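You operate a simulated robot arm through the tools that you are given. There is no shell and no other tool.

You are at the controls of a simulated robot arm. One attempt, no reset.

TASK
Close the damp station for the night.
Fine: warm plate off, clamp open with the block left in it, damp meter into the blue-handled drawer, drawer shut.
Where things are to end (x, y in the base frame): damp meter within 60 mm of [640, 590].
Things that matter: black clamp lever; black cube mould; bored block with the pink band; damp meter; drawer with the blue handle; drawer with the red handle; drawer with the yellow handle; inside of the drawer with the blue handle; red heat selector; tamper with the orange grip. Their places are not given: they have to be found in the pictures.

Only the result counts: the job must be done as asked and must still hold three seconds after the hand-in. Knocking over, shifting, dropping, spilling or breaking anything else fails it.

THE ROBOT
A 6-joint arm with a two-finger gripper, fixed in place. Base frame: the origin is on the floor under the middle of its stand, x ahead of it, y to its left, z up; the work surface is at about z = 860. Lengths are in mm, angles in rad, forces in N, time in s.
It reaches about 1572 mm from its shoulder. Its first joint turns from -2.897 to 2.897 rad. Payload 2.45 kg.
The TCP is the grasp point between the finger pads, 20 mm short of the fingertips. In the tool frame z runs along the fingers and y along their closing line. The gripper opens to 140 mm; its body begins 168 mm behind the TCP.
Orientation is that of the tool frame in the base frame, as [roll, pitch, yaw] about the fixed x, y, z axes, in that order (R = Rz(yaw) Ry(pitch) Rx(roll)). With the fingers straight down and closing along the base's y, the tool's x points along the base's -x, its y along +y and its z along -z.

THE INTERFACE
- The arm moves only by the tool jog_arm. Its argument "plan" is a list of rows, each an object of numbers (a shift or turn left out is 0, a gripper value left out holds the last): "gripper": the finger opening in mm, from 0 to 140; "tx", "ty", "tz": the shift along the base's x, y, z in mm; "wx", "wy", "wz": the turn, a rotation vector about the base's x, y, z in rad. In form: [{"gripper": .., "tx": .., "ty": .., "tz": .., "wx": .., "wy": .., "wz": ..}, ...]. A call has 1 to 20 rows; each row is the pose to reach, as a shift and turn from the pose commanded when the call began. Rows are played at 5 a second. More than 50 mm and 0.15 rad between two rows, or a gripper value outside its range, and nothing of the call is played. Where a pose cannot be reached the arm comes as near as it can. A force on the tool above 40 N (or 10 N above the force at the start of the call, whichever is more), or a blocked arm, ends the call early, and 0.2 s more pass. The fingers move at their own pace (about 45 mm/s each) and stop on an object; they squeeze with about 39 N. The grip force told is the motor's: it shows also when the fingers shut on nothing. Time passes only in rows, and 0.2 s behind the last, so rows that repeat a pose let the fingers close. The reply holds the time, the measured pose of the TCP, the force on the tool along the base axes, the opening and the grip force, in the units named above and with some noise, with the torque about the TCP (base axes, N m) and any sound that the robot's microphone picked up.
- Cameras (640 x 400 px; columns grow to the right, rows downward): "scene" is fixed at [50.3, -499.6, 1460.4]; the picture's right is [0.72, -0.69, 0.00], its down [-0.35, -0.37, -0.86] and it looks along [0.59, 0.62, -0.51] (base axes); focal length 322 px, centre (320, 200). "wrist" rides on the gripper at [78, 11, -209] in the tool frame; the picture's right is [-0.14, 0.99, 0.00], its down [-0.92, -0.13, -0.37] and it looks along [-0.36, -0.05, 0.93] (tool axes); focal length 280 px, centre (320, 200).
- snapshot(camera): a new picture of that camera. No time passes.
- probe_pixels(camera, pixels): for up to 12 pixels [column, row] of the newest picture of that camera ("zoom" is the newest enlarged one), the place [x, y, z] in the base frame of the surface seen there, good to about 2 mm. No time passes.
- enlarge(camera, box): a new picture of the part [left, top, right, bottom] of that camera's present view, enlarged. No time passes.
- sign_off(): hands the job in; it is judged then, once.

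Open the gripper and draw the arm clear of the work before you hand the job in, unless the task says otherwise.

The tools are called as a command line: name --argument value ..., lists and objects as JSON in quotes. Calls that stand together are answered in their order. jog_arm: Moves the arm, as the interface text tells. Its arguments: {"type":"object","properties":{"plan":{"type":"array","items":{"type":"object","properties":{"gripper":{"type":"number"},"tx":{"type":"number"},"ty":{"type":"number"},"tz":{"type":"number"},"wx":{"type":"number"},"wy":{"type":"number"},"wz":{"type":"number"}}}}},"required":["plan"]} The other tools are called the same way: snapshot (camera) takes a picture; probe_pixels (camera, pixels) gives the place of the surface under pixels of a picture; enlarge (camera, box) takes an enlarged picture of a part of a camera's view; sign_off () hands the job in.

At the start:

```text
time: 0.0
position: [709.7, -20.7, 1140.2]
tool_rot: [3.141, 0.0, -3.141]
wrist_force: [0.5, -1.1, -0.6]
moment: [0.01, -0.03, 0.01]
finger_gap: 140.0
grasp_force: 0.0
```

scene: 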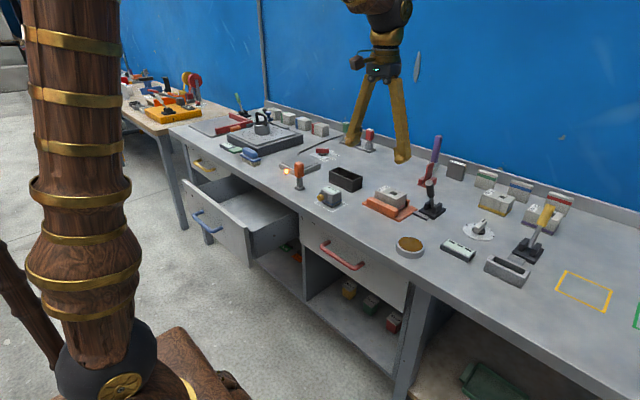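
wrist: 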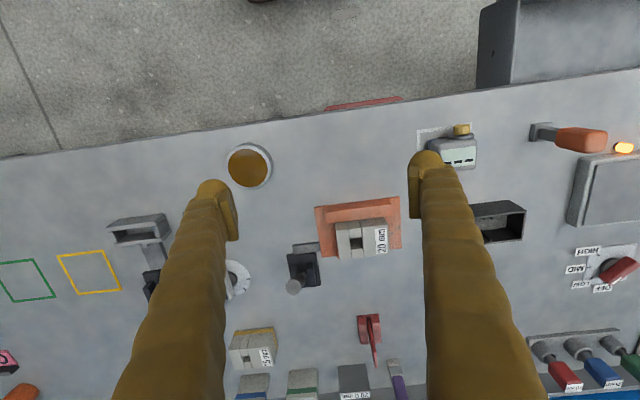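

The first pictures show the bench with an open blue-handled drawer (scene ~[210,220]), a clamp area and a warm plate. I take enlarged views to identify each thing.

enlarge --camera "scene" --box '[160, 80, 360, 205]'

enlarge --camera "scene" --box '[320, 120, 640, 320]'

enlarge --camera "wrist" --box '[400, 80, 640, 400]'

enlarge --camera "wrist" --box '[0, 120, 420, 400]'

```text
3.20 times, centred on (260, 142) of scene
```

zoom: 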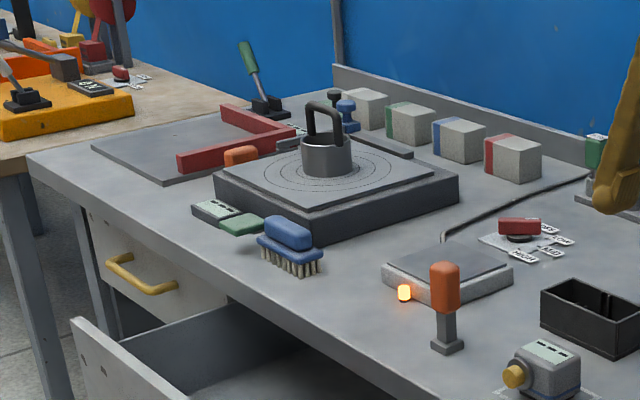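

```text
2.00 times, centred on (480, 220) of scene
```

zoom: 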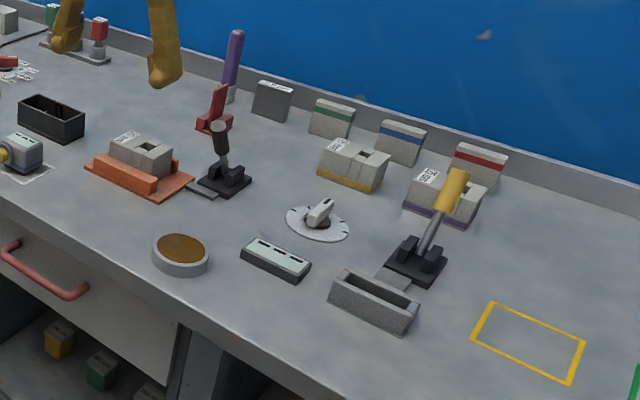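

```text
1.25 times, centred on (520, 240) of wrist
```

zoom: 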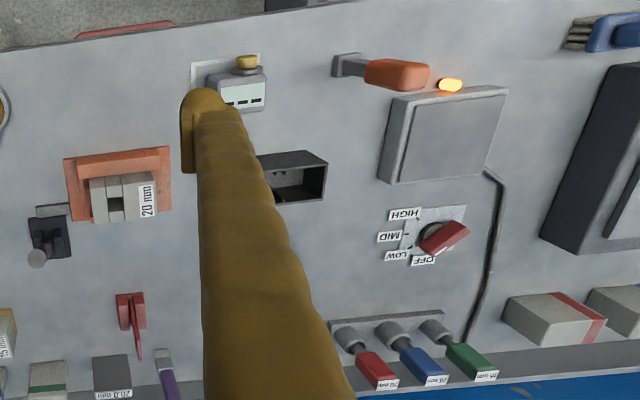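

```text
1.43 times, centred on (210, 260) of wrist
```

zoom: 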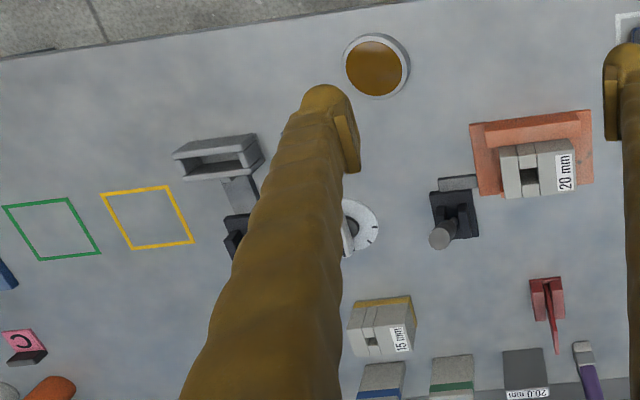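

I need closer views: enlarging the candidates for the damp meter (scene [330,195], [458,250], [235,148]) and the clamp by [400,200].

enlarge --camera "scene" --box '[360, 130, 450, 225]'

enlarge --camera "scene" --box '[300, 165, 370, 215]'

enlarge --camera "scene" --box '[430, 230, 540, 300]'

enlarge --camera "scene" --box '[210, 130, 270, 170]'

enlarge --camera "scene" --box '[270, 135, 350, 195]'

enlarge --camera "scene" --box '[110, 60, 220, 130]'

```text
4.21 times, centred on (405, 178) of scene
```

zoom: 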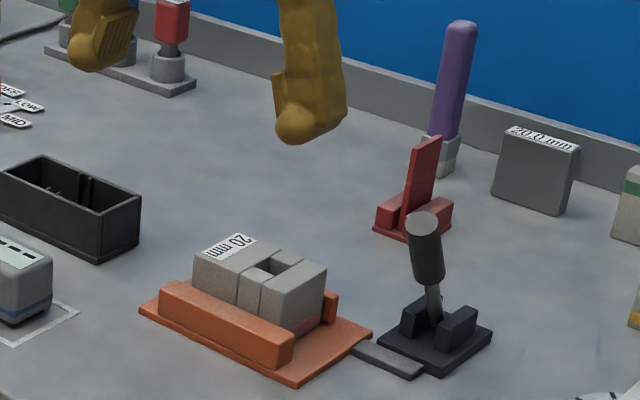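

```text
8.00 times, centred on (335, 190) of scene
```

zoom: 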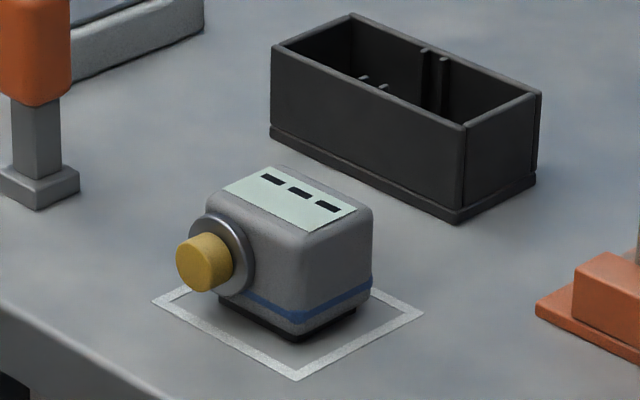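

```text
5.71 times, centred on (485, 265) of scene
```

zoom: 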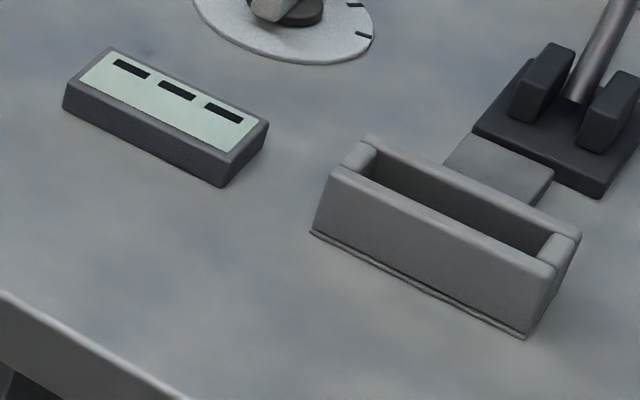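

```text
10.00 times, centred on (240, 150) of scene
```

zoom: 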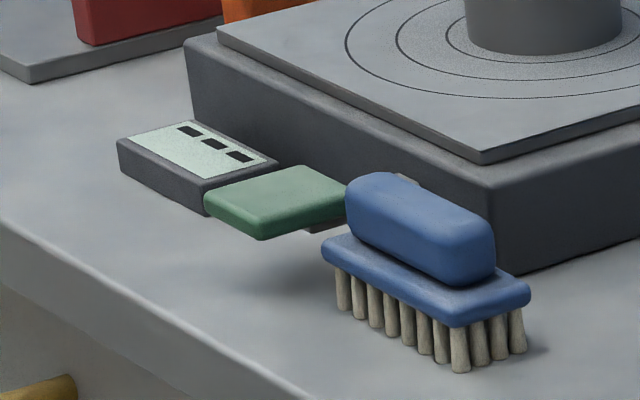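

```text
6.67 times, centred on (310, 165) of scene
```

zoom: 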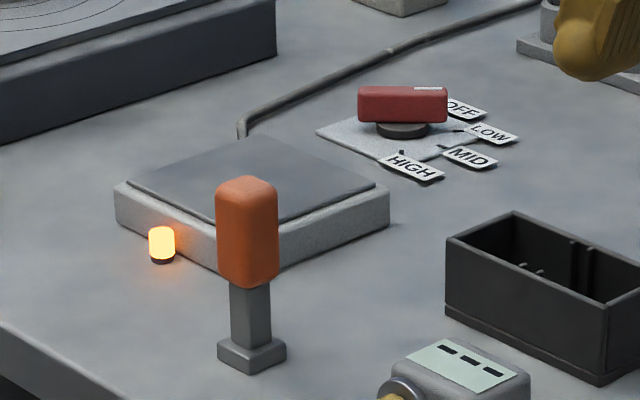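

```text
5.71 times, centred on (165, 95) of scene
```

zoom: 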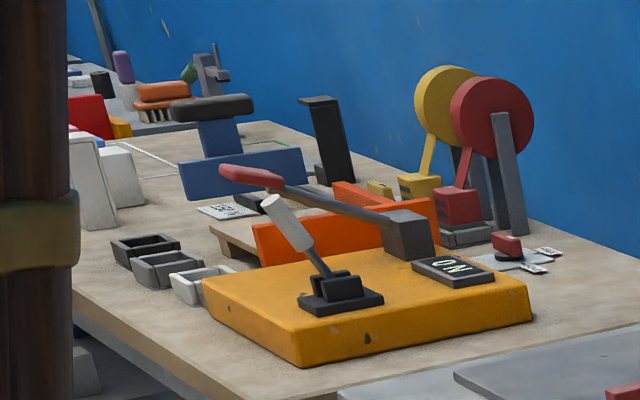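

The boxy meter with screen and yellow probe at scene [333,195] sits in a marked square between tamper and mould; it looks like the damp meter. I probe key points in the scene picture.

probe_pixels --camera "scene" --pixels '[[330, 190], [335, 200], [322, 198], [345, 180], [299, 170], [322, 151], [288, 170], [390, 195], [432, 180], [430, 210], [210, 222], [250, 200]]'

probe_pixels --camera "wrist" --pixels '[[455, 155], [461, 129], [497, 222], [580, 138], [625, 148], [618, 270], [365, 240], [300, 268], [294, 285], [340, 215], [360, 103], [560, 100]]'

```text
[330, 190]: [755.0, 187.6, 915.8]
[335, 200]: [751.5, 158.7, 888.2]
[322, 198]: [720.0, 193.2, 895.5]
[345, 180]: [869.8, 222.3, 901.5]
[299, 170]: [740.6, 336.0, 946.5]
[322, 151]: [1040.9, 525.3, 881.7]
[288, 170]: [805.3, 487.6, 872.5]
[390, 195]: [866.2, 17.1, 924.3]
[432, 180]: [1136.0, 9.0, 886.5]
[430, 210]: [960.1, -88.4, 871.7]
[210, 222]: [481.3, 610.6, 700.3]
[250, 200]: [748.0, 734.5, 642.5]
```

```text
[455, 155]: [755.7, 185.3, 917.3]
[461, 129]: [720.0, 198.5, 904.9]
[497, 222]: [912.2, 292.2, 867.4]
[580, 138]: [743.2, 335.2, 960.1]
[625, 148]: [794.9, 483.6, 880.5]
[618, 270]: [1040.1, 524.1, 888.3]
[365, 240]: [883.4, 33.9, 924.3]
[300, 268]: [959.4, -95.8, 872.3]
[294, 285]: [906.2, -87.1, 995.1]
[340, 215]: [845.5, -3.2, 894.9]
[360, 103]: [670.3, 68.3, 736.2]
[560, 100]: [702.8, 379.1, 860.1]
```

Now I check the drawer geometry and bench edge by probing edge and drawer pixels in the scene picture.

enlarge --camera "scene" --box '[150, 130, 310, 270]'

probe_pixels --camera "scene" --pixels '[[185, 182], [247, 230], [250, 262], [298, 213], [240, 205], [205, 190], [222, 180], [275, 235], [200, 155], [300, 205], [195, 220], [350, 235]]'

```text
2.86 times, centred on (230, 200) of scene
```

zoom: 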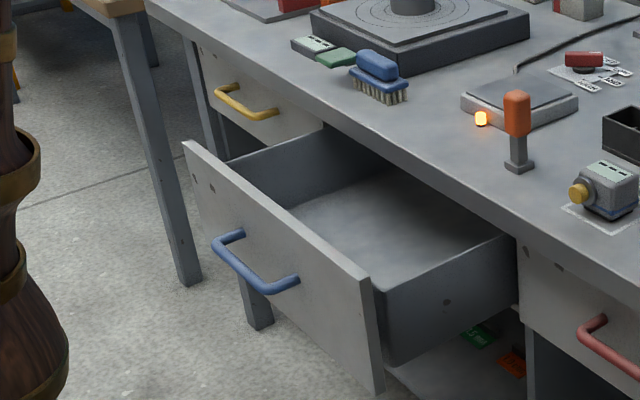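

```text
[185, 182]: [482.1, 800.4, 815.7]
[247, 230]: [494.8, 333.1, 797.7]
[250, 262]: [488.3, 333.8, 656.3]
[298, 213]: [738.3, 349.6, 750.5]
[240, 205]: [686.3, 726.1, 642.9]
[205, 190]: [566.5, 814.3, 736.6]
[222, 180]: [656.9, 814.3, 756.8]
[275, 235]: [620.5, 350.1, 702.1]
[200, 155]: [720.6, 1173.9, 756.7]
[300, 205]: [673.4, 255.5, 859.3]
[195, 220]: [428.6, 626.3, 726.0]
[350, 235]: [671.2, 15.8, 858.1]
```

The blue drawer is open: front at x≈480, box sides y≈350 to 814, floor z≈643, bench edge x≈671. Next I move the hand, staying high, to look down on the clamp with the black lever near [960,-95].

jog_arm --plan '[{"tx": 30, "ty": 20, "tz": 20}, {"tx": 40, "ty": 40, "tz": 40}]'

snapshot --camera "wrist"

enlarge --camera "wrist" --box '[240, 140, 420, 380]'

```text
time: 0.6
position: [750.4, 18.9, 1180.6]
tool_rot: [-3.141, 0.0, 3.141]
wrist_force: [-0.2, 0.3, 0.2]
moment: [-0.02, 0.0, -0.01]
finger_gap: 140.3
grasp_force: 0.1
```

```text
taken
```

wrist: 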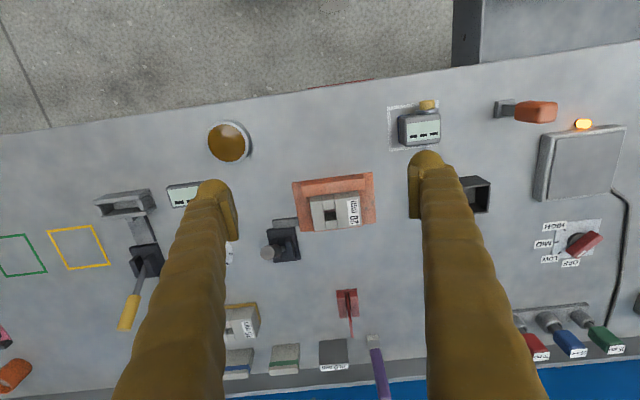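

```text
1.67 times, centred on (330, 260) of wrist
```

zoom: 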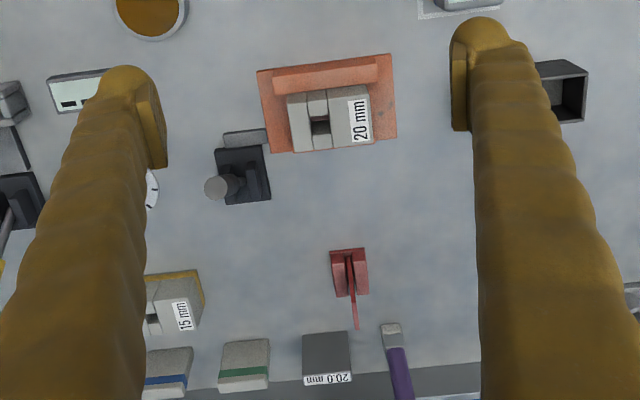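

The lever with black grip sits at wrist [270,250], left of the orange jig holding the 20 mm block. I move over to centre it for a close view.

jog_arm --plan '[{"tx": 25, "ty": -35}, {"tx": 50, "ty": -70}, {"tx": 60, "ty": -95}]'

snapshot --camera "wrist"

enlarge --camera "wrist" --box '[230, 80, 430, 220]'

enlarge --camera "scene" --box '[390, 140, 460, 220]'

```text
time: 1.4
position: [809.9, -77.1, 1178.6]
tool_rot: [-3.141, 0.0, 3.142]
wrist_force: [-0.8, 0.5, 0.4]
moment: [-0.01, -0.03, 0.02]
finger_gap: 139.9
grasp_force: 0.0
```

```text
taken
```

wrist: 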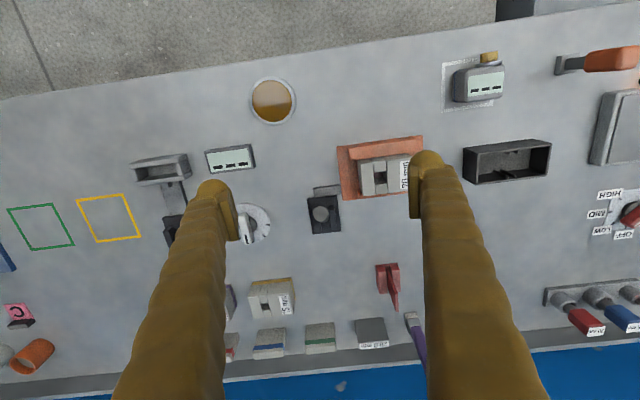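

```text
2.86 times, centred on (330, 150) of wrist
```

zoom: 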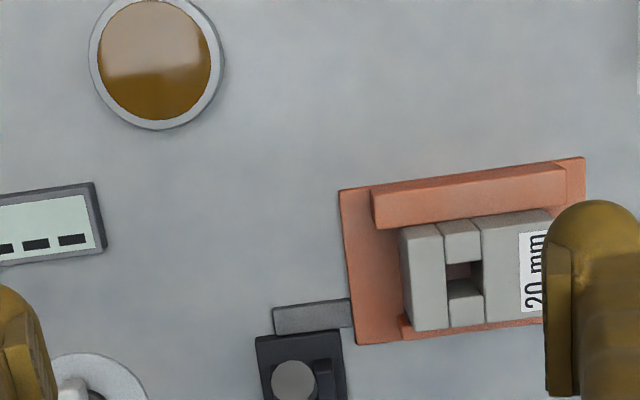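

```text
5.00 times, centred on (425, 180) of scene
```

zoom: 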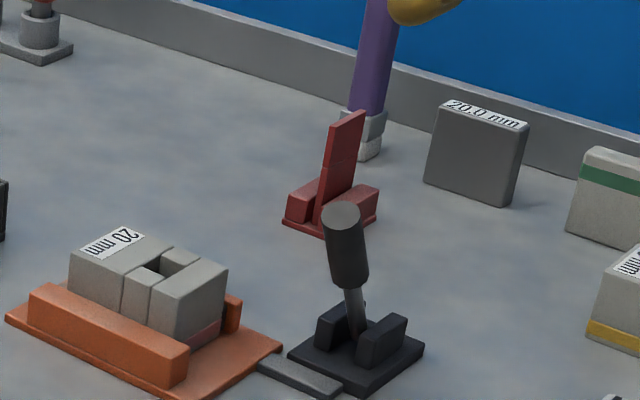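

The pink band shows on the block in the orange jig (zoom [205,335]), so that is the block, clamped by the black lever. I probe the lever's grip and base in this zoom to learn its lean.

probe_pixels --camera "zoom" --pixels '[[342, 212], [345, 245], [350, 275], [355, 305], [357, 325], [335, 318], [382, 335], [355, 370], [300, 375], [205, 325], [235, 310], [110, 325]]'

probe_pixels --camera "wrist" --pixels '[[320, 212], [335, 205], [327, 190], [345, 150], [418, 138], [355, 195], [380, 178], [395, 160], [370, 165], [390, 146], [316, 225], [338, 225]]'

```text
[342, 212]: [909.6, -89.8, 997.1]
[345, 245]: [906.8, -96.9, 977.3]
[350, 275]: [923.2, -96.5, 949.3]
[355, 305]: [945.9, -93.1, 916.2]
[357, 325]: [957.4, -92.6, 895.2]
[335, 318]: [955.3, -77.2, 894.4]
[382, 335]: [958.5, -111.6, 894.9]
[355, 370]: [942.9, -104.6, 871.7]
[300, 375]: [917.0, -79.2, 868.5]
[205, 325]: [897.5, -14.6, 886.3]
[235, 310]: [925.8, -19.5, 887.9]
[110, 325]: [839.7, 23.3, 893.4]
```

```text
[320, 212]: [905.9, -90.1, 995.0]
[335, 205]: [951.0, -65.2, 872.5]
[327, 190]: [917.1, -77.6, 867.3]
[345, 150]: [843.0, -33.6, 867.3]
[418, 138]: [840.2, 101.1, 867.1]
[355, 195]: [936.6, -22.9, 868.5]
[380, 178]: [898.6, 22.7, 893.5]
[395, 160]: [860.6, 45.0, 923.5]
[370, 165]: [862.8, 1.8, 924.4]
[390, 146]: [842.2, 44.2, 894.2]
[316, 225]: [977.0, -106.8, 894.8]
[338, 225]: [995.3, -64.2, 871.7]
```

The black lever leans toward -x (pivot ≈ [965,-95,885], top ≈ [908,-90,997]), i.e. over the jig. I compare with the yellow-grip lever on the empty clamp and the jaw gap at the block.

enlarge --camera "scene" --box '[480, 190, 580, 300]'

probe_pixels --camera "scene" --pixels '[[548, 211], [545, 218], [540, 228], [532, 240], [527, 250], [520, 248], [536, 253]]'

enlarge --camera "scene" --box '[355, 175, 425, 225]'

```text
3.64 times, centred on (530, 245) of scene
```

zoom: 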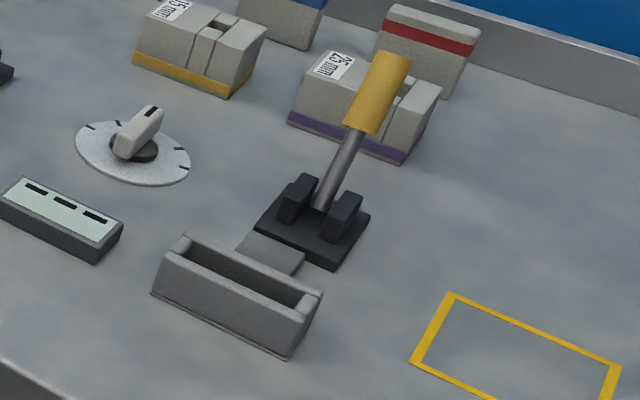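

```text
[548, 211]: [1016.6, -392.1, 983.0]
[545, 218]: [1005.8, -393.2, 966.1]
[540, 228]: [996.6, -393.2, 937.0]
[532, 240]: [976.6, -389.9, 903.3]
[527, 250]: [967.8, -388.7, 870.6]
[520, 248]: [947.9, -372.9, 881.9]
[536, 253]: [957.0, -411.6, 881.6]
```

```text
8.00 times, centred on (390, 200) of scene
```

zoom: 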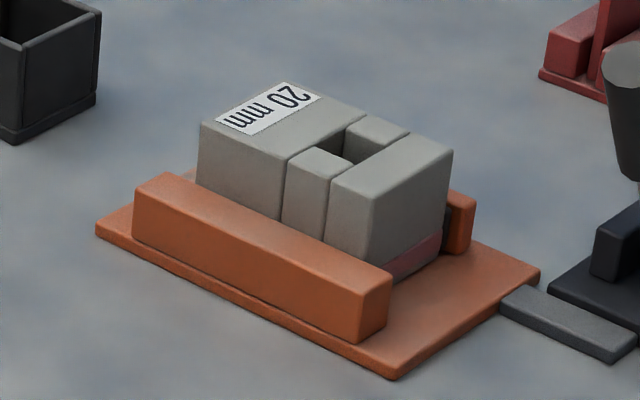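

Yellow lever on the empty clamp leans +x (pivot ≈ x 960, top ≈ x 1017), so that is open; the black lever leaning -x is closed. I close the fingers and lower them on the -x side of the black lever at about x=845, y=-93.

jog_arm --plan '[{"gripper": 0, "tx": 15, "ty": -8, "tz": -30}, {"tx": 30, "ty": -16, "tz": -70}, {"tx": 30, "ty": -16, "tz": -110}, {"tx": 30, "ty": -16, "tz": -150}, {"tx": 30, "ty": -16, "tz": -180}, {"tx": 30, "ty": -16, "tz": -210}, {"tx": 30, "ty": -16, "tz": -210}]'

snapshot --camera "wrist"

enlarge --camera "scene" --box '[340, 80, 500, 240]'

```text
time: 3.0
position: [839.0, -91.7, 970.1]
tool_rot: [3.14, -0.001, -3.141]
wrist_force: [0.8, -0.1, 0.9]
moment: [-0.02, -0.01, 0.0]
finger_gap: 0.0
grasp_force: 2.7
```

```text
taken
```

wrist: 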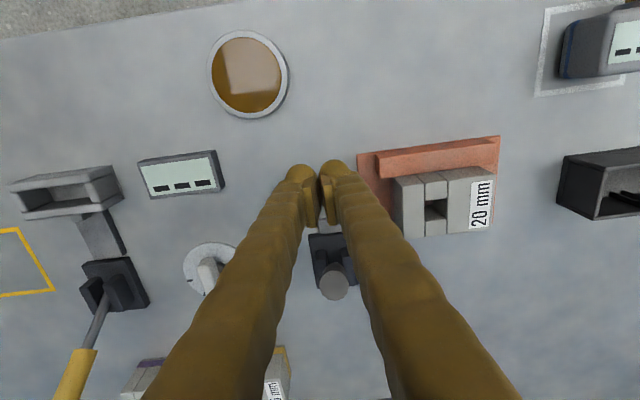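

```text
2.50 times, centred on (420, 160) of scene
```

zoom: 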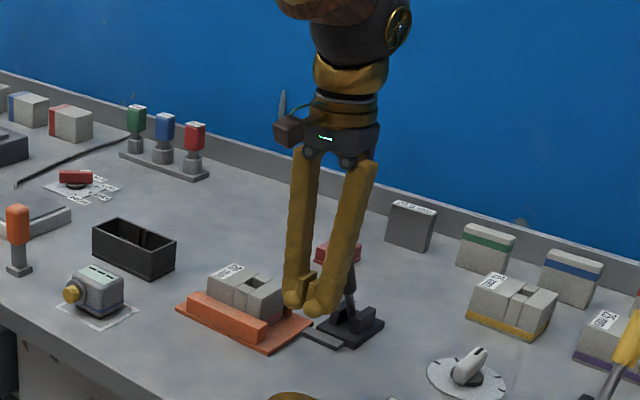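

Closed fingers form a V with a gap above the tips, so I shift 13 mm to -y to put one finger squarely at the lever grip (y≈-92), then push +x slowly, watching the force.

jog_arm --plan '[{"ty": -13, "tz": 8}, {"ty": -13, "tz": 8, "tx": 10}, {"ty": -13, "tz": 8, "tx": 20}, {"ty": -13, "tz": 8, "tx": 30}, {"ty": -13, "tz": 8, "tx": 40}, {"ty": -13, "tz": 8, "tx": 50}, {"ty": -13, "tz": 8, "tx": 60}, {"ty": -13, "tz": 8, "tx": 70}, {"ty": -13, "tz": 8, "tx": 80}]'

snapshot --camera "wrist"

enlarge --camera "scene" --box '[340, 80, 500, 240]'

```text
time: 5.0
position: [919.7, -105.0, 977.9]
tool_rot: [3.141, -0.001, -3.141]
wrist_force: [1.1, 0.3, -0.5]
moment: [-0.02, 0.01, 0.0]
finger_gap: 0.0
grasp_force: 29.7
```

```text
taken
```

wrist: 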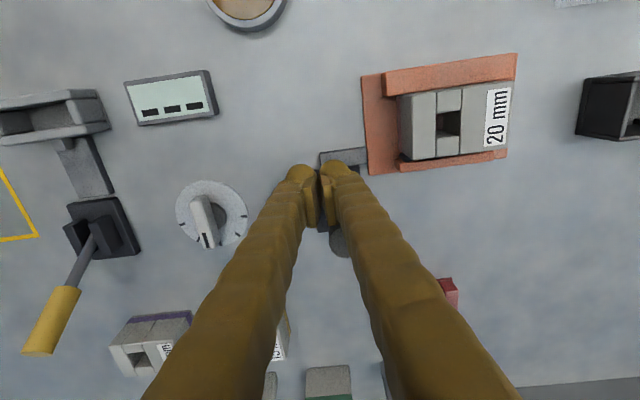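

```text
2.50 times, centred on (420, 160) of scene
```

zoom: 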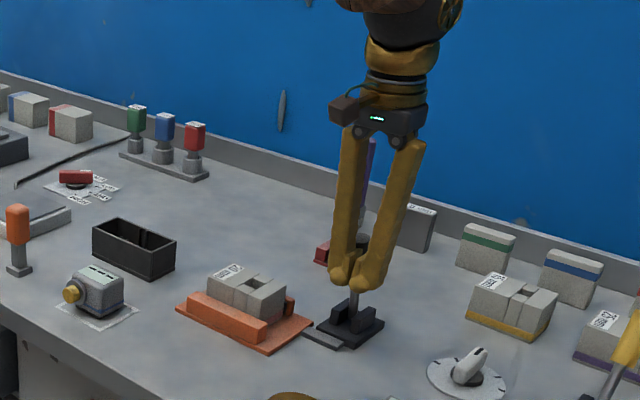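

Contact seems light (force ≈1 N) and the lever looks to be rising (scene zoom [355,300]). I keep pushing +x.

jog_arm --plan '[{"tx": 10}, {"tx": 20}, {"tx": 30}, {"tx": 40}, {"tx": 50}, {"tx": 60}]'

enlarge --camera "scene" --box '[340, 80, 500, 240]'

snapshot --camera "wrist"

```text
time: 6.4
position: [979.0, -105.4, 978.8]
tool_rot: [-3.14, -0.001, -3.141]
wrist_force: [-0.6, 0.2, -0.2]
moment: [0.02, -0.02, 0.01]
finger_gap: 0.0
grasp_force: 29.6
```

```text
2.50 times, centred on (420, 160) of scene
```

zoom: 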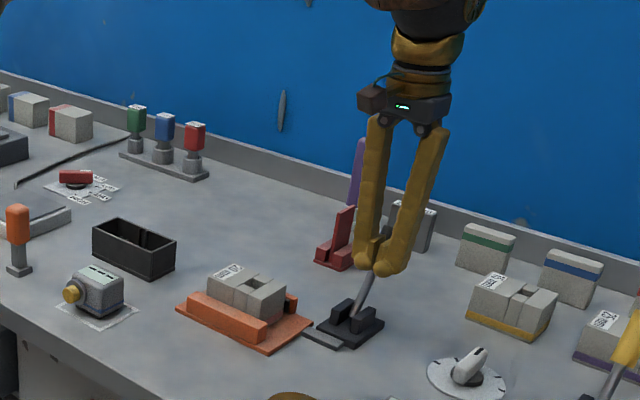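

```text
taken
```

wrist: 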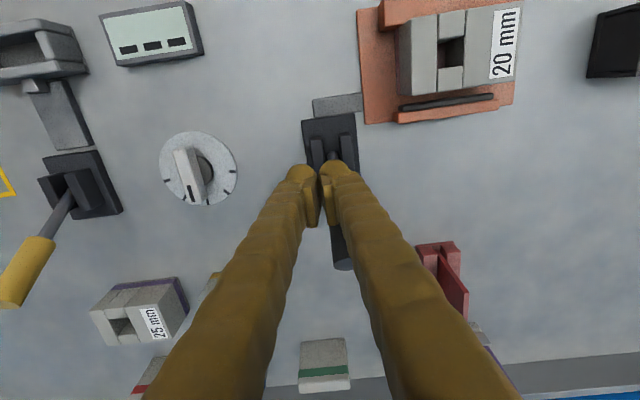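

The rear jaw has drawn back from the block (gap at wrist [450,102]) and the lever leans +x. I nudge a little further to find the stop, then back off.

jog_arm --plan '[{"tx": 5}, {"tx": 10}, {"tx": 15}, {"tx": 20}]'

snapshot --camera "wrist"

```text
time: 7.0
position: [984.5, -104.4, 978.5]
tool_rot: [3.141, -0.009, -3.142]
wrist_force: [-16.6, 0.6, 9.8]
moment: [0.13, 0.08, 0.23]
finger_gap: 0.0
grasp_force: 29.5
stopped in row 2: the force on the tool passed its limit at 48 N (the readings are from after the stop); the commanded pose is now the measured one
```

```text
taken
```

wrist: 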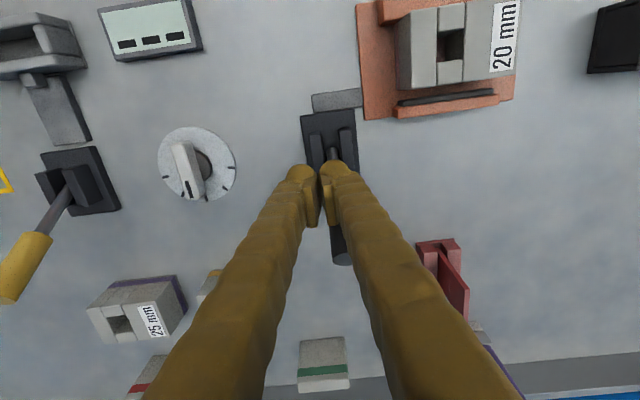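

The lever is at its stop (48 N, reading now falling). I back off in -x, rise, and check the lever stays open.

jog_arm --plan '[{"tx": -15}, {"tx": -40}, {"tx": -60, "tz": 30}, {"tx": -70, "tz": 75}, {"tx": -70, "tz": 120}, {"tx": -70, "tz": 170}, {"tx": -70, "tz": 210}]'

snapshot --camera "scene"

enlarge --camera "scene" --box '[360, 140, 480, 225]'

probe_pixels --camera "scene" --pixels '[[390, 195], [440, 188], [445, 180]]'

```text
time: 8.6
position: [913.7, -105.9, 1186.5]
tool_rot: [3.14, -0.005, 3.142]
wrist_force: [0.4, -0.9, 0.2]
moment: [-0.01, 0.01, 0.02]
finger_gap: 0.0
grasp_force: 29.5
```

```text
taken
```

scene: 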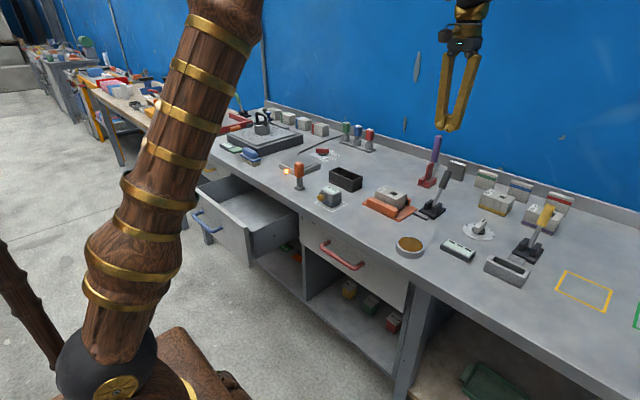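

```text
4.71 times, centred on (420, 182) of scene
```

zoom: 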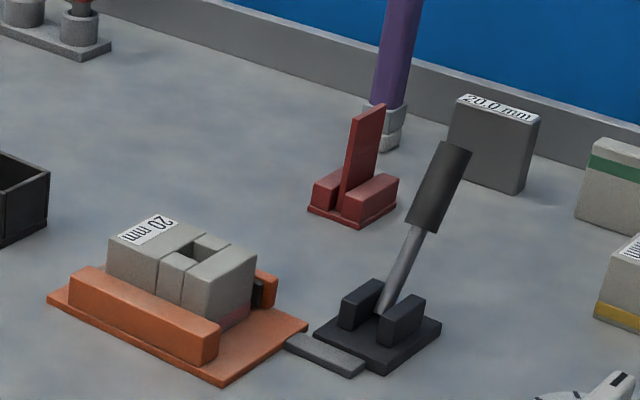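

```text
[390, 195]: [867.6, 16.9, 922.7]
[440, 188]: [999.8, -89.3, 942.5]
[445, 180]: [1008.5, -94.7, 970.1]
```

The black lever now leans +x like the open one and the block is in place. Next I move over the heat selector near [1040,525], opening the fingers for a clear view.

jog_arm --plan '[{"gripper": 140, "ty": 45}, {"ty": 90}, {"ty": 135}, {"ty": 180}, {"ty": 225}, {"ty": 270}, {"ty": 315}, {"ty": 360}, {"ty": 405}, {"ty": 450}, {"ty": 495}, {"ty": 540}, {"ty": 585, "tz": -20}, {"ty": 625, "tz": -50}, {"ty": 625, "tz": -80}]'

snapshot --camera "wrist"

enlarge --camera "wrist" --box '[250, 120, 410, 270]'

```text
time: 11.8
position: [915.3, 520.8, 1103.9]
tool_rot: [3.141, -0.007, 3.14]
wrist_force: [-0.5, -0.2, 0.1]
moment: [0.01, -0.03, 0.0]
finger_gap: 140.1
grasp_force: 0.1
```

```text
taken
```

wrist: 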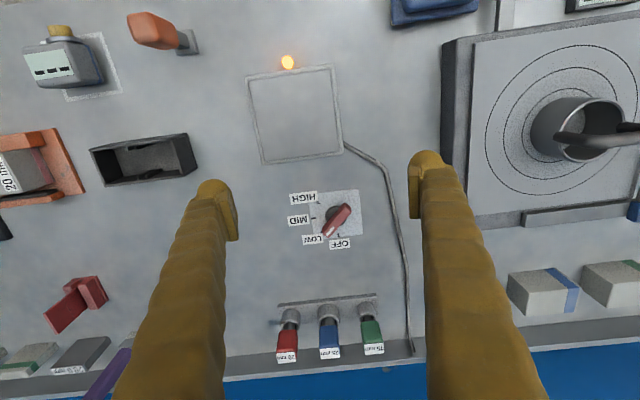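

```text
2.67 times, centred on (330, 195) of wrist
```

zoom: 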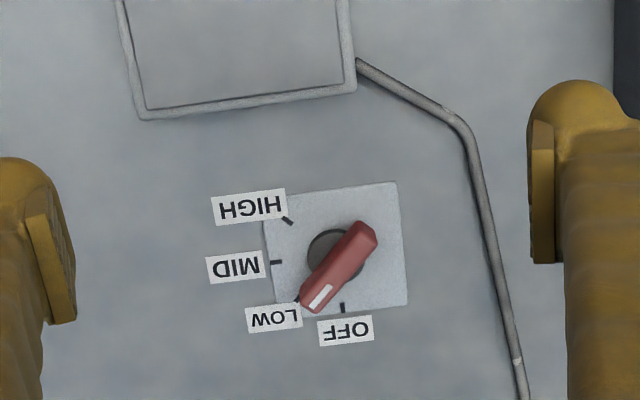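

The selector's white mark (zoom [320,298]) points at LOW; OFF lies 45° further toward +x. I probe the bar, hub and plate for exact positions.

probe_pixels --camera "zoom" --pixels '[[318, 302], [306, 290], [332, 280], [343, 262], [355, 245], [365, 232], [376, 240], [352, 228], [320, 248], [343, 308], [298, 298], [390, 260]]'

enlarge --camera "wrist" --box '[300, 180, 370, 250]'

enlarge --camera "scene" --box '[295, 135, 355, 172]'

```text
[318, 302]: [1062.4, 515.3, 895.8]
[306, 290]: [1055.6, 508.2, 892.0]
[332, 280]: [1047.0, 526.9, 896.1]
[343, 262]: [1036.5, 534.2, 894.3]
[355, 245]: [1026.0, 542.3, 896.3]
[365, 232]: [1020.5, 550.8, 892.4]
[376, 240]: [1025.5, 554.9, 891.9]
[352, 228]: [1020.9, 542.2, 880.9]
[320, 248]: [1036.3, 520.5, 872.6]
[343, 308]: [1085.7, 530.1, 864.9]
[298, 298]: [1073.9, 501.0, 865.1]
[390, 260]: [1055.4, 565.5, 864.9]
```

```text
5.71 times, centred on (335, 215) of wrist
```

zoom: 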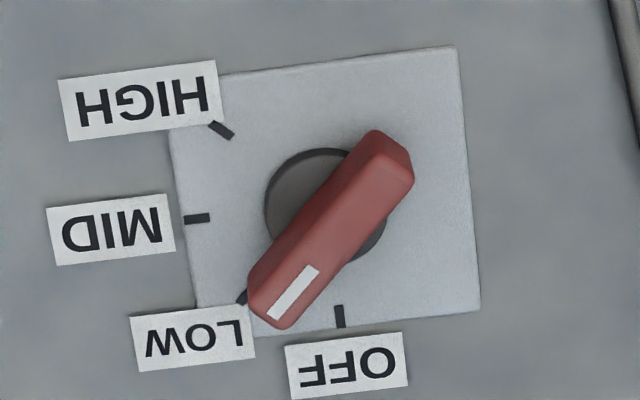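

```text
10.67 times, centred on (325, 154) of scene
```

zoom: 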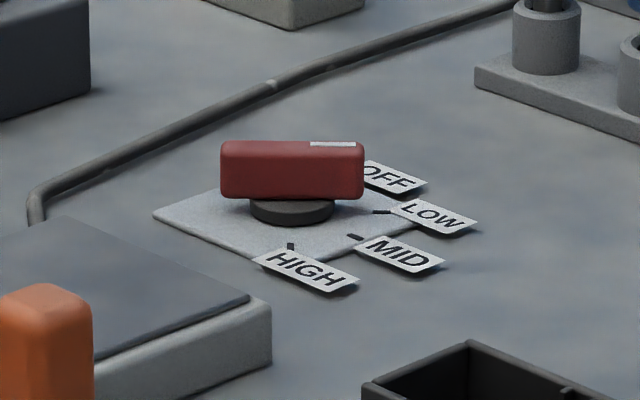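

I re-enlarge the wrist view to probe the bar's corners and axis accurately.

enlarge --camera "wrist" --box '[300, 180, 370, 250]'

probe_pixels --camera "zoom" --pixels '[[275, 313], [313, 268], [340, 232], [385, 165], [360, 200], [375, 140], [405, 180], [258, 290], [285, 322], [300, 235], [345, 265], [370, 150]]'

```text
5.71 times, centred on (335, 215) of wrist
```

zoom: 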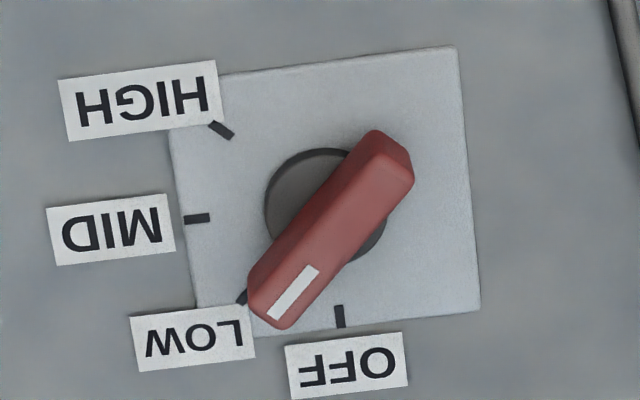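

```text
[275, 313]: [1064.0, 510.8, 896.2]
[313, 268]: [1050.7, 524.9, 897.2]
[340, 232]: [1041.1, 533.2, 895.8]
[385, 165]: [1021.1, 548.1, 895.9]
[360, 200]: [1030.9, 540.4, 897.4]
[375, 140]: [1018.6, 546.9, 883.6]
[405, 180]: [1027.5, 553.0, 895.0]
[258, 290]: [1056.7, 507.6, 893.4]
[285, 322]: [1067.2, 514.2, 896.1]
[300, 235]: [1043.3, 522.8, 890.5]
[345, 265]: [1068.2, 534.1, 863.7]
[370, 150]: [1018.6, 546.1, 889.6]
```

Bar centre ≈ [1042, 531], axis at -45°, z 874–896. I move above it at z≈1000 with the hand turned -45° so the fingers will straddle the bar.

jog_arm --plan '[{"gripper": 60, "tx": 30, "wz": -0.13}, {"tx": 60, "ty": 5, "tz": -20, "wz": -0.26}, {"tx": 95, "ty": 10, "tz": -40, "wz": -0.39}, {"tx": 127, "ty": 10, "tz": -60, "wz": -0.52}, {"tx": 127, "ty": 10, "tz": -80, "wz": -0.65}, {"tx": 127, "ty": 10, "tz": -104, "wz": -0.785}, {"tx": 127, "ty": 10, "tz": -104, "wz": -0.785}]'

snapshot --camera "wrist"

snapshot --camera "scene"

enlarge --camera "scene" --box '[260, 80, 400, 180]'

```text
time: 13.4
position: [1041.6, 531.5, 1003.1]
tool_rot: [-3.142, -0.008, 2.355]
wrist_force: [-0.2, 0.9, -0.9]
moment: [-0.01, 0.02, 0.01]
finger_gap: 60.1
grasp_force: 0.0
```

```text
taken
```

wrist: 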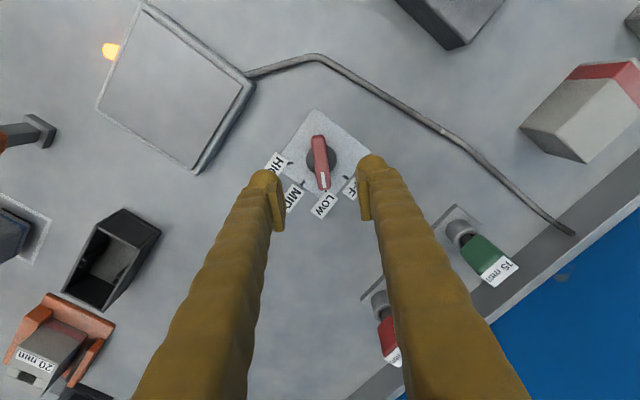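

```text
taken
```

scene: 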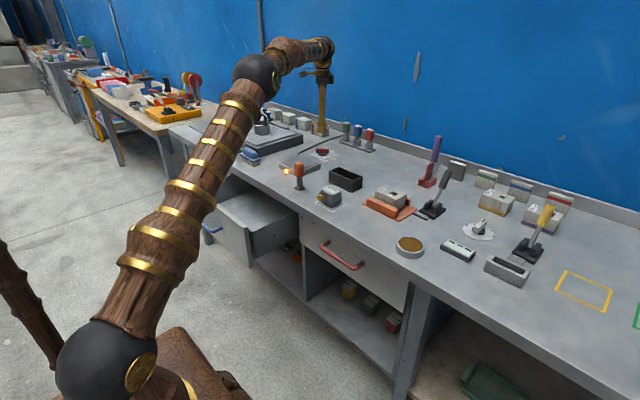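

```text
4.00 times, centred on (330, 130) of scene
```

zoom: 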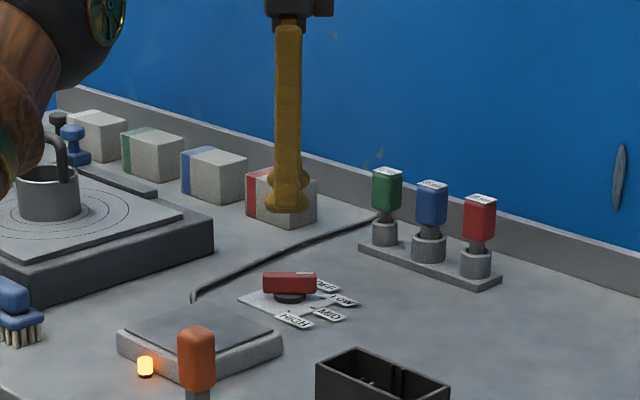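

The fingers straddle the bar (wrist: tips at columns 272 and 372, bar at 320). I lower to z≈891.

jog_arm --plan '[{"tz": -30}, {"tz": -60}, {"tz": -85}, {"tz": -100}, {"tz": -111}, {"tz": -111}]'

snapshot --camera "wrist"

enlarge --camera "scene" --box '[290, 120, 370, 180]'

```text
time: 14.8
position: [1040.7, 530.3, 890.7]
tool_rot: [3.14, -0.007, 2.356]
wrist_force: [-1.0, 0.2, 0.0]
moment: [0.01, 0.01, 0.01]
finger_gap: 60.2
grasp_force: 0.1
```

```text
taken
```

wrist: 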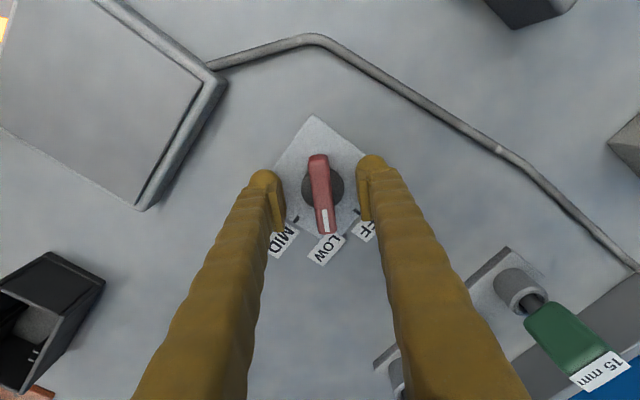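

```text
6.67 times, centred on (330, 150) of scene
```

zoom: 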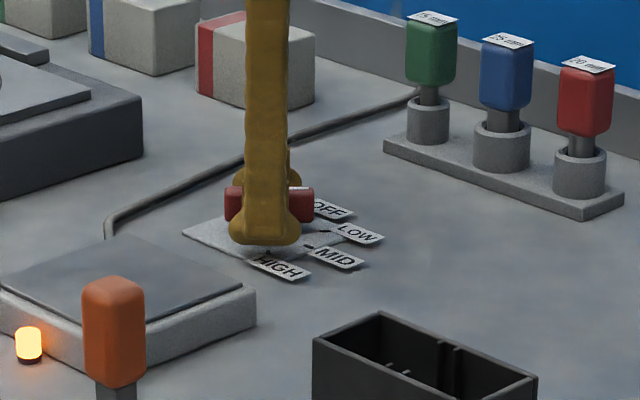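

The bar is centred between the pads at the right height. I close on it.

jog_arm --plan '[{"gripper": 30}, {"gripper": 8}, {"gripper": 8}, {"gripper": 8}, {"gripper": 8}]'

```text
time: 16.1
position: [1043.1, 532.1, 892.2]
tool_rot: [3.137, -0.004, 2.356]
wrist_force: [6.5, 3.4, -1.5]
moment: [-0.09, 0.09, 0.01]
finger_gap: 15.1
grasp_force: 41.4
stopped in row 5: the force on the tool passed its limit at 42 N (the readings are from after the stop); the commanded pose is now the measured one
```

Gripped (gap 15.1 mm), the hand settled at [1043,532]. Now I turn +45° about z in small steps.

jog_arm --plan '[{"wz": 0.08}, {"wz": 0.16}, {"wz": 0.24}, {"wz": 0.32}, {"wz": 0.4}, {"wz": 0.48}, {"wz": 0.56}, {"wz": 0.64}, {"wz": 0.72}, {"wz": 0.785}, {"wz": 0.785}]'

snapshot --camera "wrist"

enlarge --camera "scene" --box '[290, 120, 370, 180]'

```text
time: 18.5
position: [1042.6, 529.7, 891.8]
tool_rot: [3.139, -0.006, -3.141]
wrist_force: [-6.2, -4.3, 4.0]
moment: [-0.08, 0.02, -0.02]
finger_gap: 14.9
grasp_force: 41.2
stopped in row 11: the force on the tool passed its limit at 41 N (the readings are from after the stop); the commanded pose is now the measured one
```

```text
taken
```

wrist: 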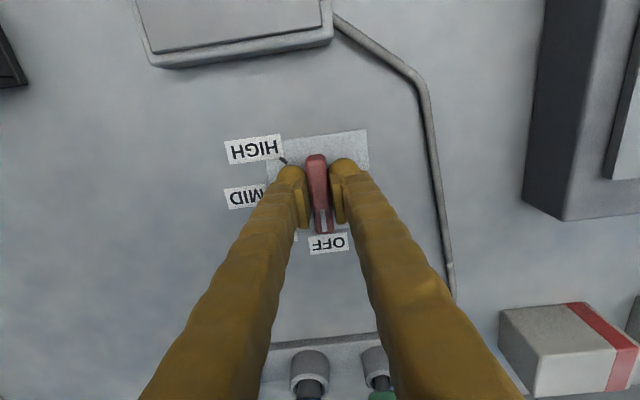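

```text
6.67 times, centred on (330, 150) of scene
```

zoom: 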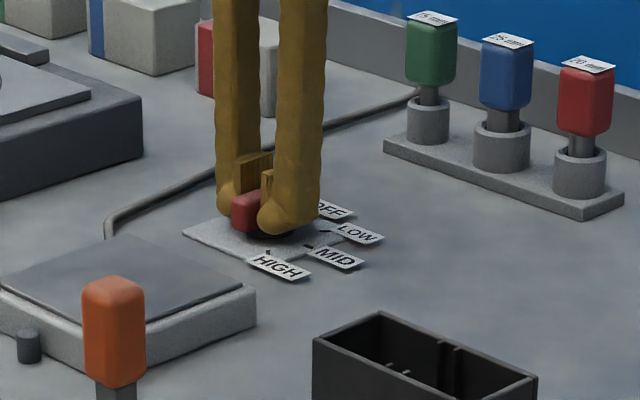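

The lamp on the plate is out (zoom [28,345]) and the mark points at OFF. I open the fingers and lift away.

jog_arm --plan '[{"gripper": 40}, {"gripper": 50}, {"gripper": 50, "tz": 20}, {"gripper": 60, "tz": 60}, {"tz": 110}, {"gripper": 140, "tz": 160}, {"tz": 210, "tx": -40}, {"tz": 240, "tx": -80}, {"tz": 260, "tx": -110}]'

snapshot --camera "wrist"

enlarge --camera "wrist" --box '[240, 120, 400, 280]'

snapshot --camera "scene"

```text
refused: row 7 steps farther than a row can; nothing moved
```

```text
taken
```

wrist: 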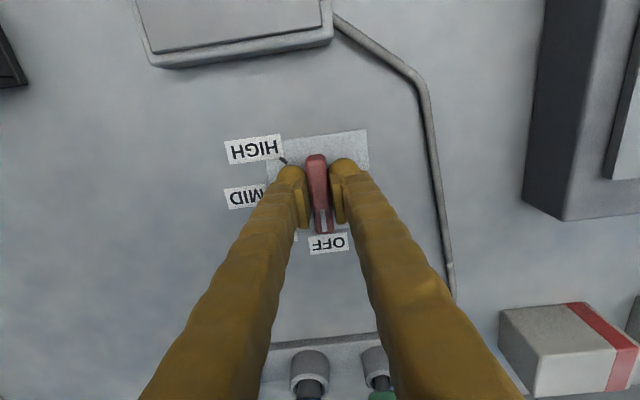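

```text
2.50 times, centred on (320, 200) of wrist
```

zoom: 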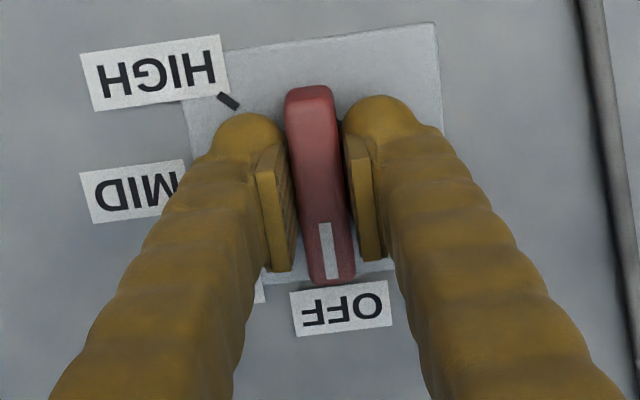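

```text
taken
```

scene: 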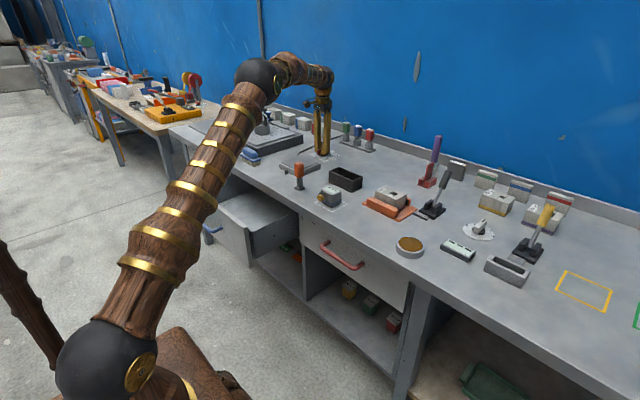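

That plan was refused for one row being too long; the mark is on OFF. I release and lift again with shorter steps.

jog_arm --plan '[{"gripper": 40}, {"gripper": 50}, {"gripper": 50, "tz": 20}, {"gripper": 60, "tz": 60}, {"tz": 105}, {"gripper": 140, "tz": 150}, {"tz": 180, "tx": -35}, {"tz": 210, "tx": -70}, {"tz": 235, "tx": -105}]'

snapshot --camera "wrist"

enlarge --camera "wrist" --box '[240, 120, 400, 280]'

snapshot --camera "scene"

```text
time: 20.5
position: [937.3, 528.6, 1124.9]
tool_rot: [3.14, -0.008, -3.141]
wrist_force: [0.4, 0.4, -1.1]
moment: [-0.01, 0.05, 0.01]
finger_gap: 139.9
grasp_force: 0.0
```

```text
taken
```

wrist: 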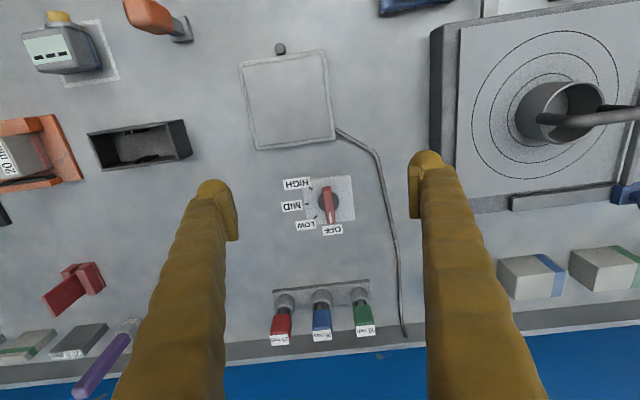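

```text
2.50 times, centred on (320, 200) of wrist
```

zoom: 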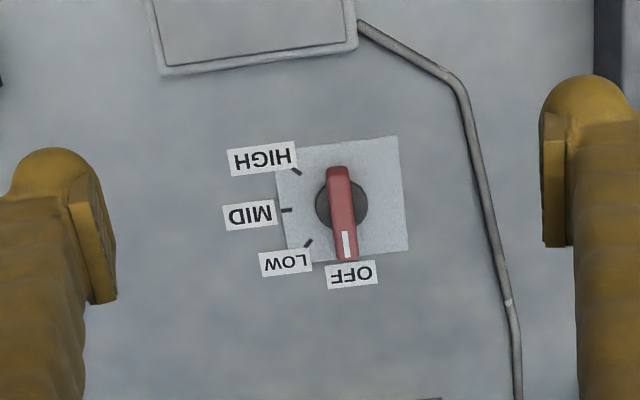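

```text
taken
```

scene: 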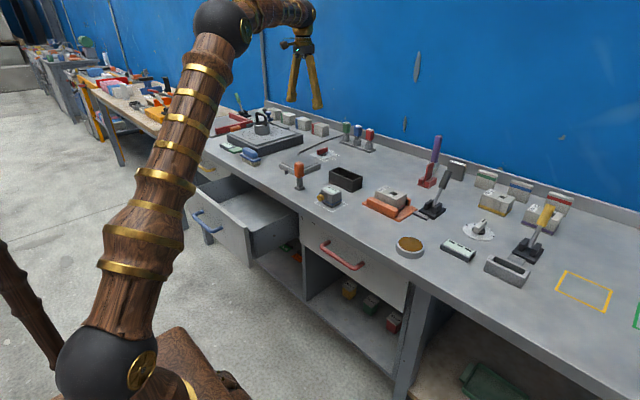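

Selector is at OFF with lamp dark. Now I move over to look down at the meter near [752,180].

jog_arm --plan '[{"tx": -30, "ty": -35}, {"tx": -60, "ty": -70}, {"tx": -90, "ty": -105}, {"tx": -120, "ty": -140}, {"tx": -150, "ty": -175}, {"tx": -180, "ty": -210}, {"tx": -210, "ty": -245}, {"tx": -240, "ty": -280}, {"tx": -270, "ty": -315}, {"tx": -290, "ty": -345}]'

snapshot --camera "wrist"

enlarge --camera "wrist" --box '[230, 130, 410, 270]'

```text
time: 22.7
position: [645.9, 183.3, 1127.1]
tool_rot: [3.138, -0.006, 3.141]
wrist_force: [-1.2, 0.1, -0.3]
moment: [0.03, 0.01, -0.02]
finger_gap: 140.1
grasp_force: 0.1
```

```text
taken
```

wrist: 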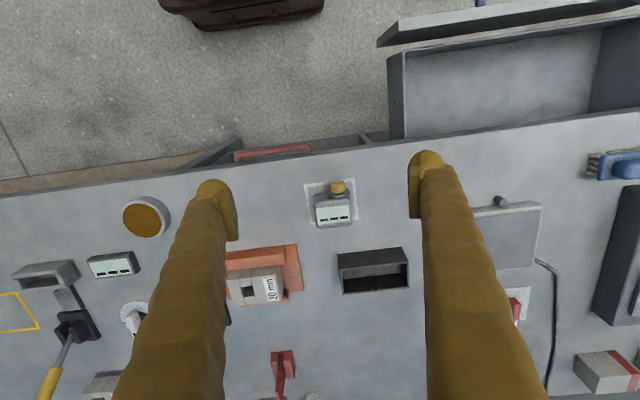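

```text
2.86 times, centred on (320, 200) of wrist
```

zoom: 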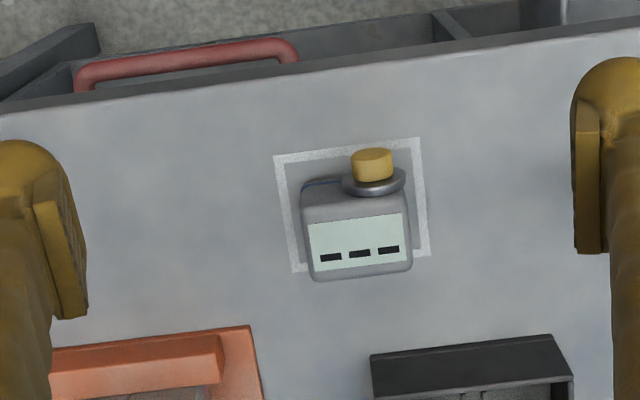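

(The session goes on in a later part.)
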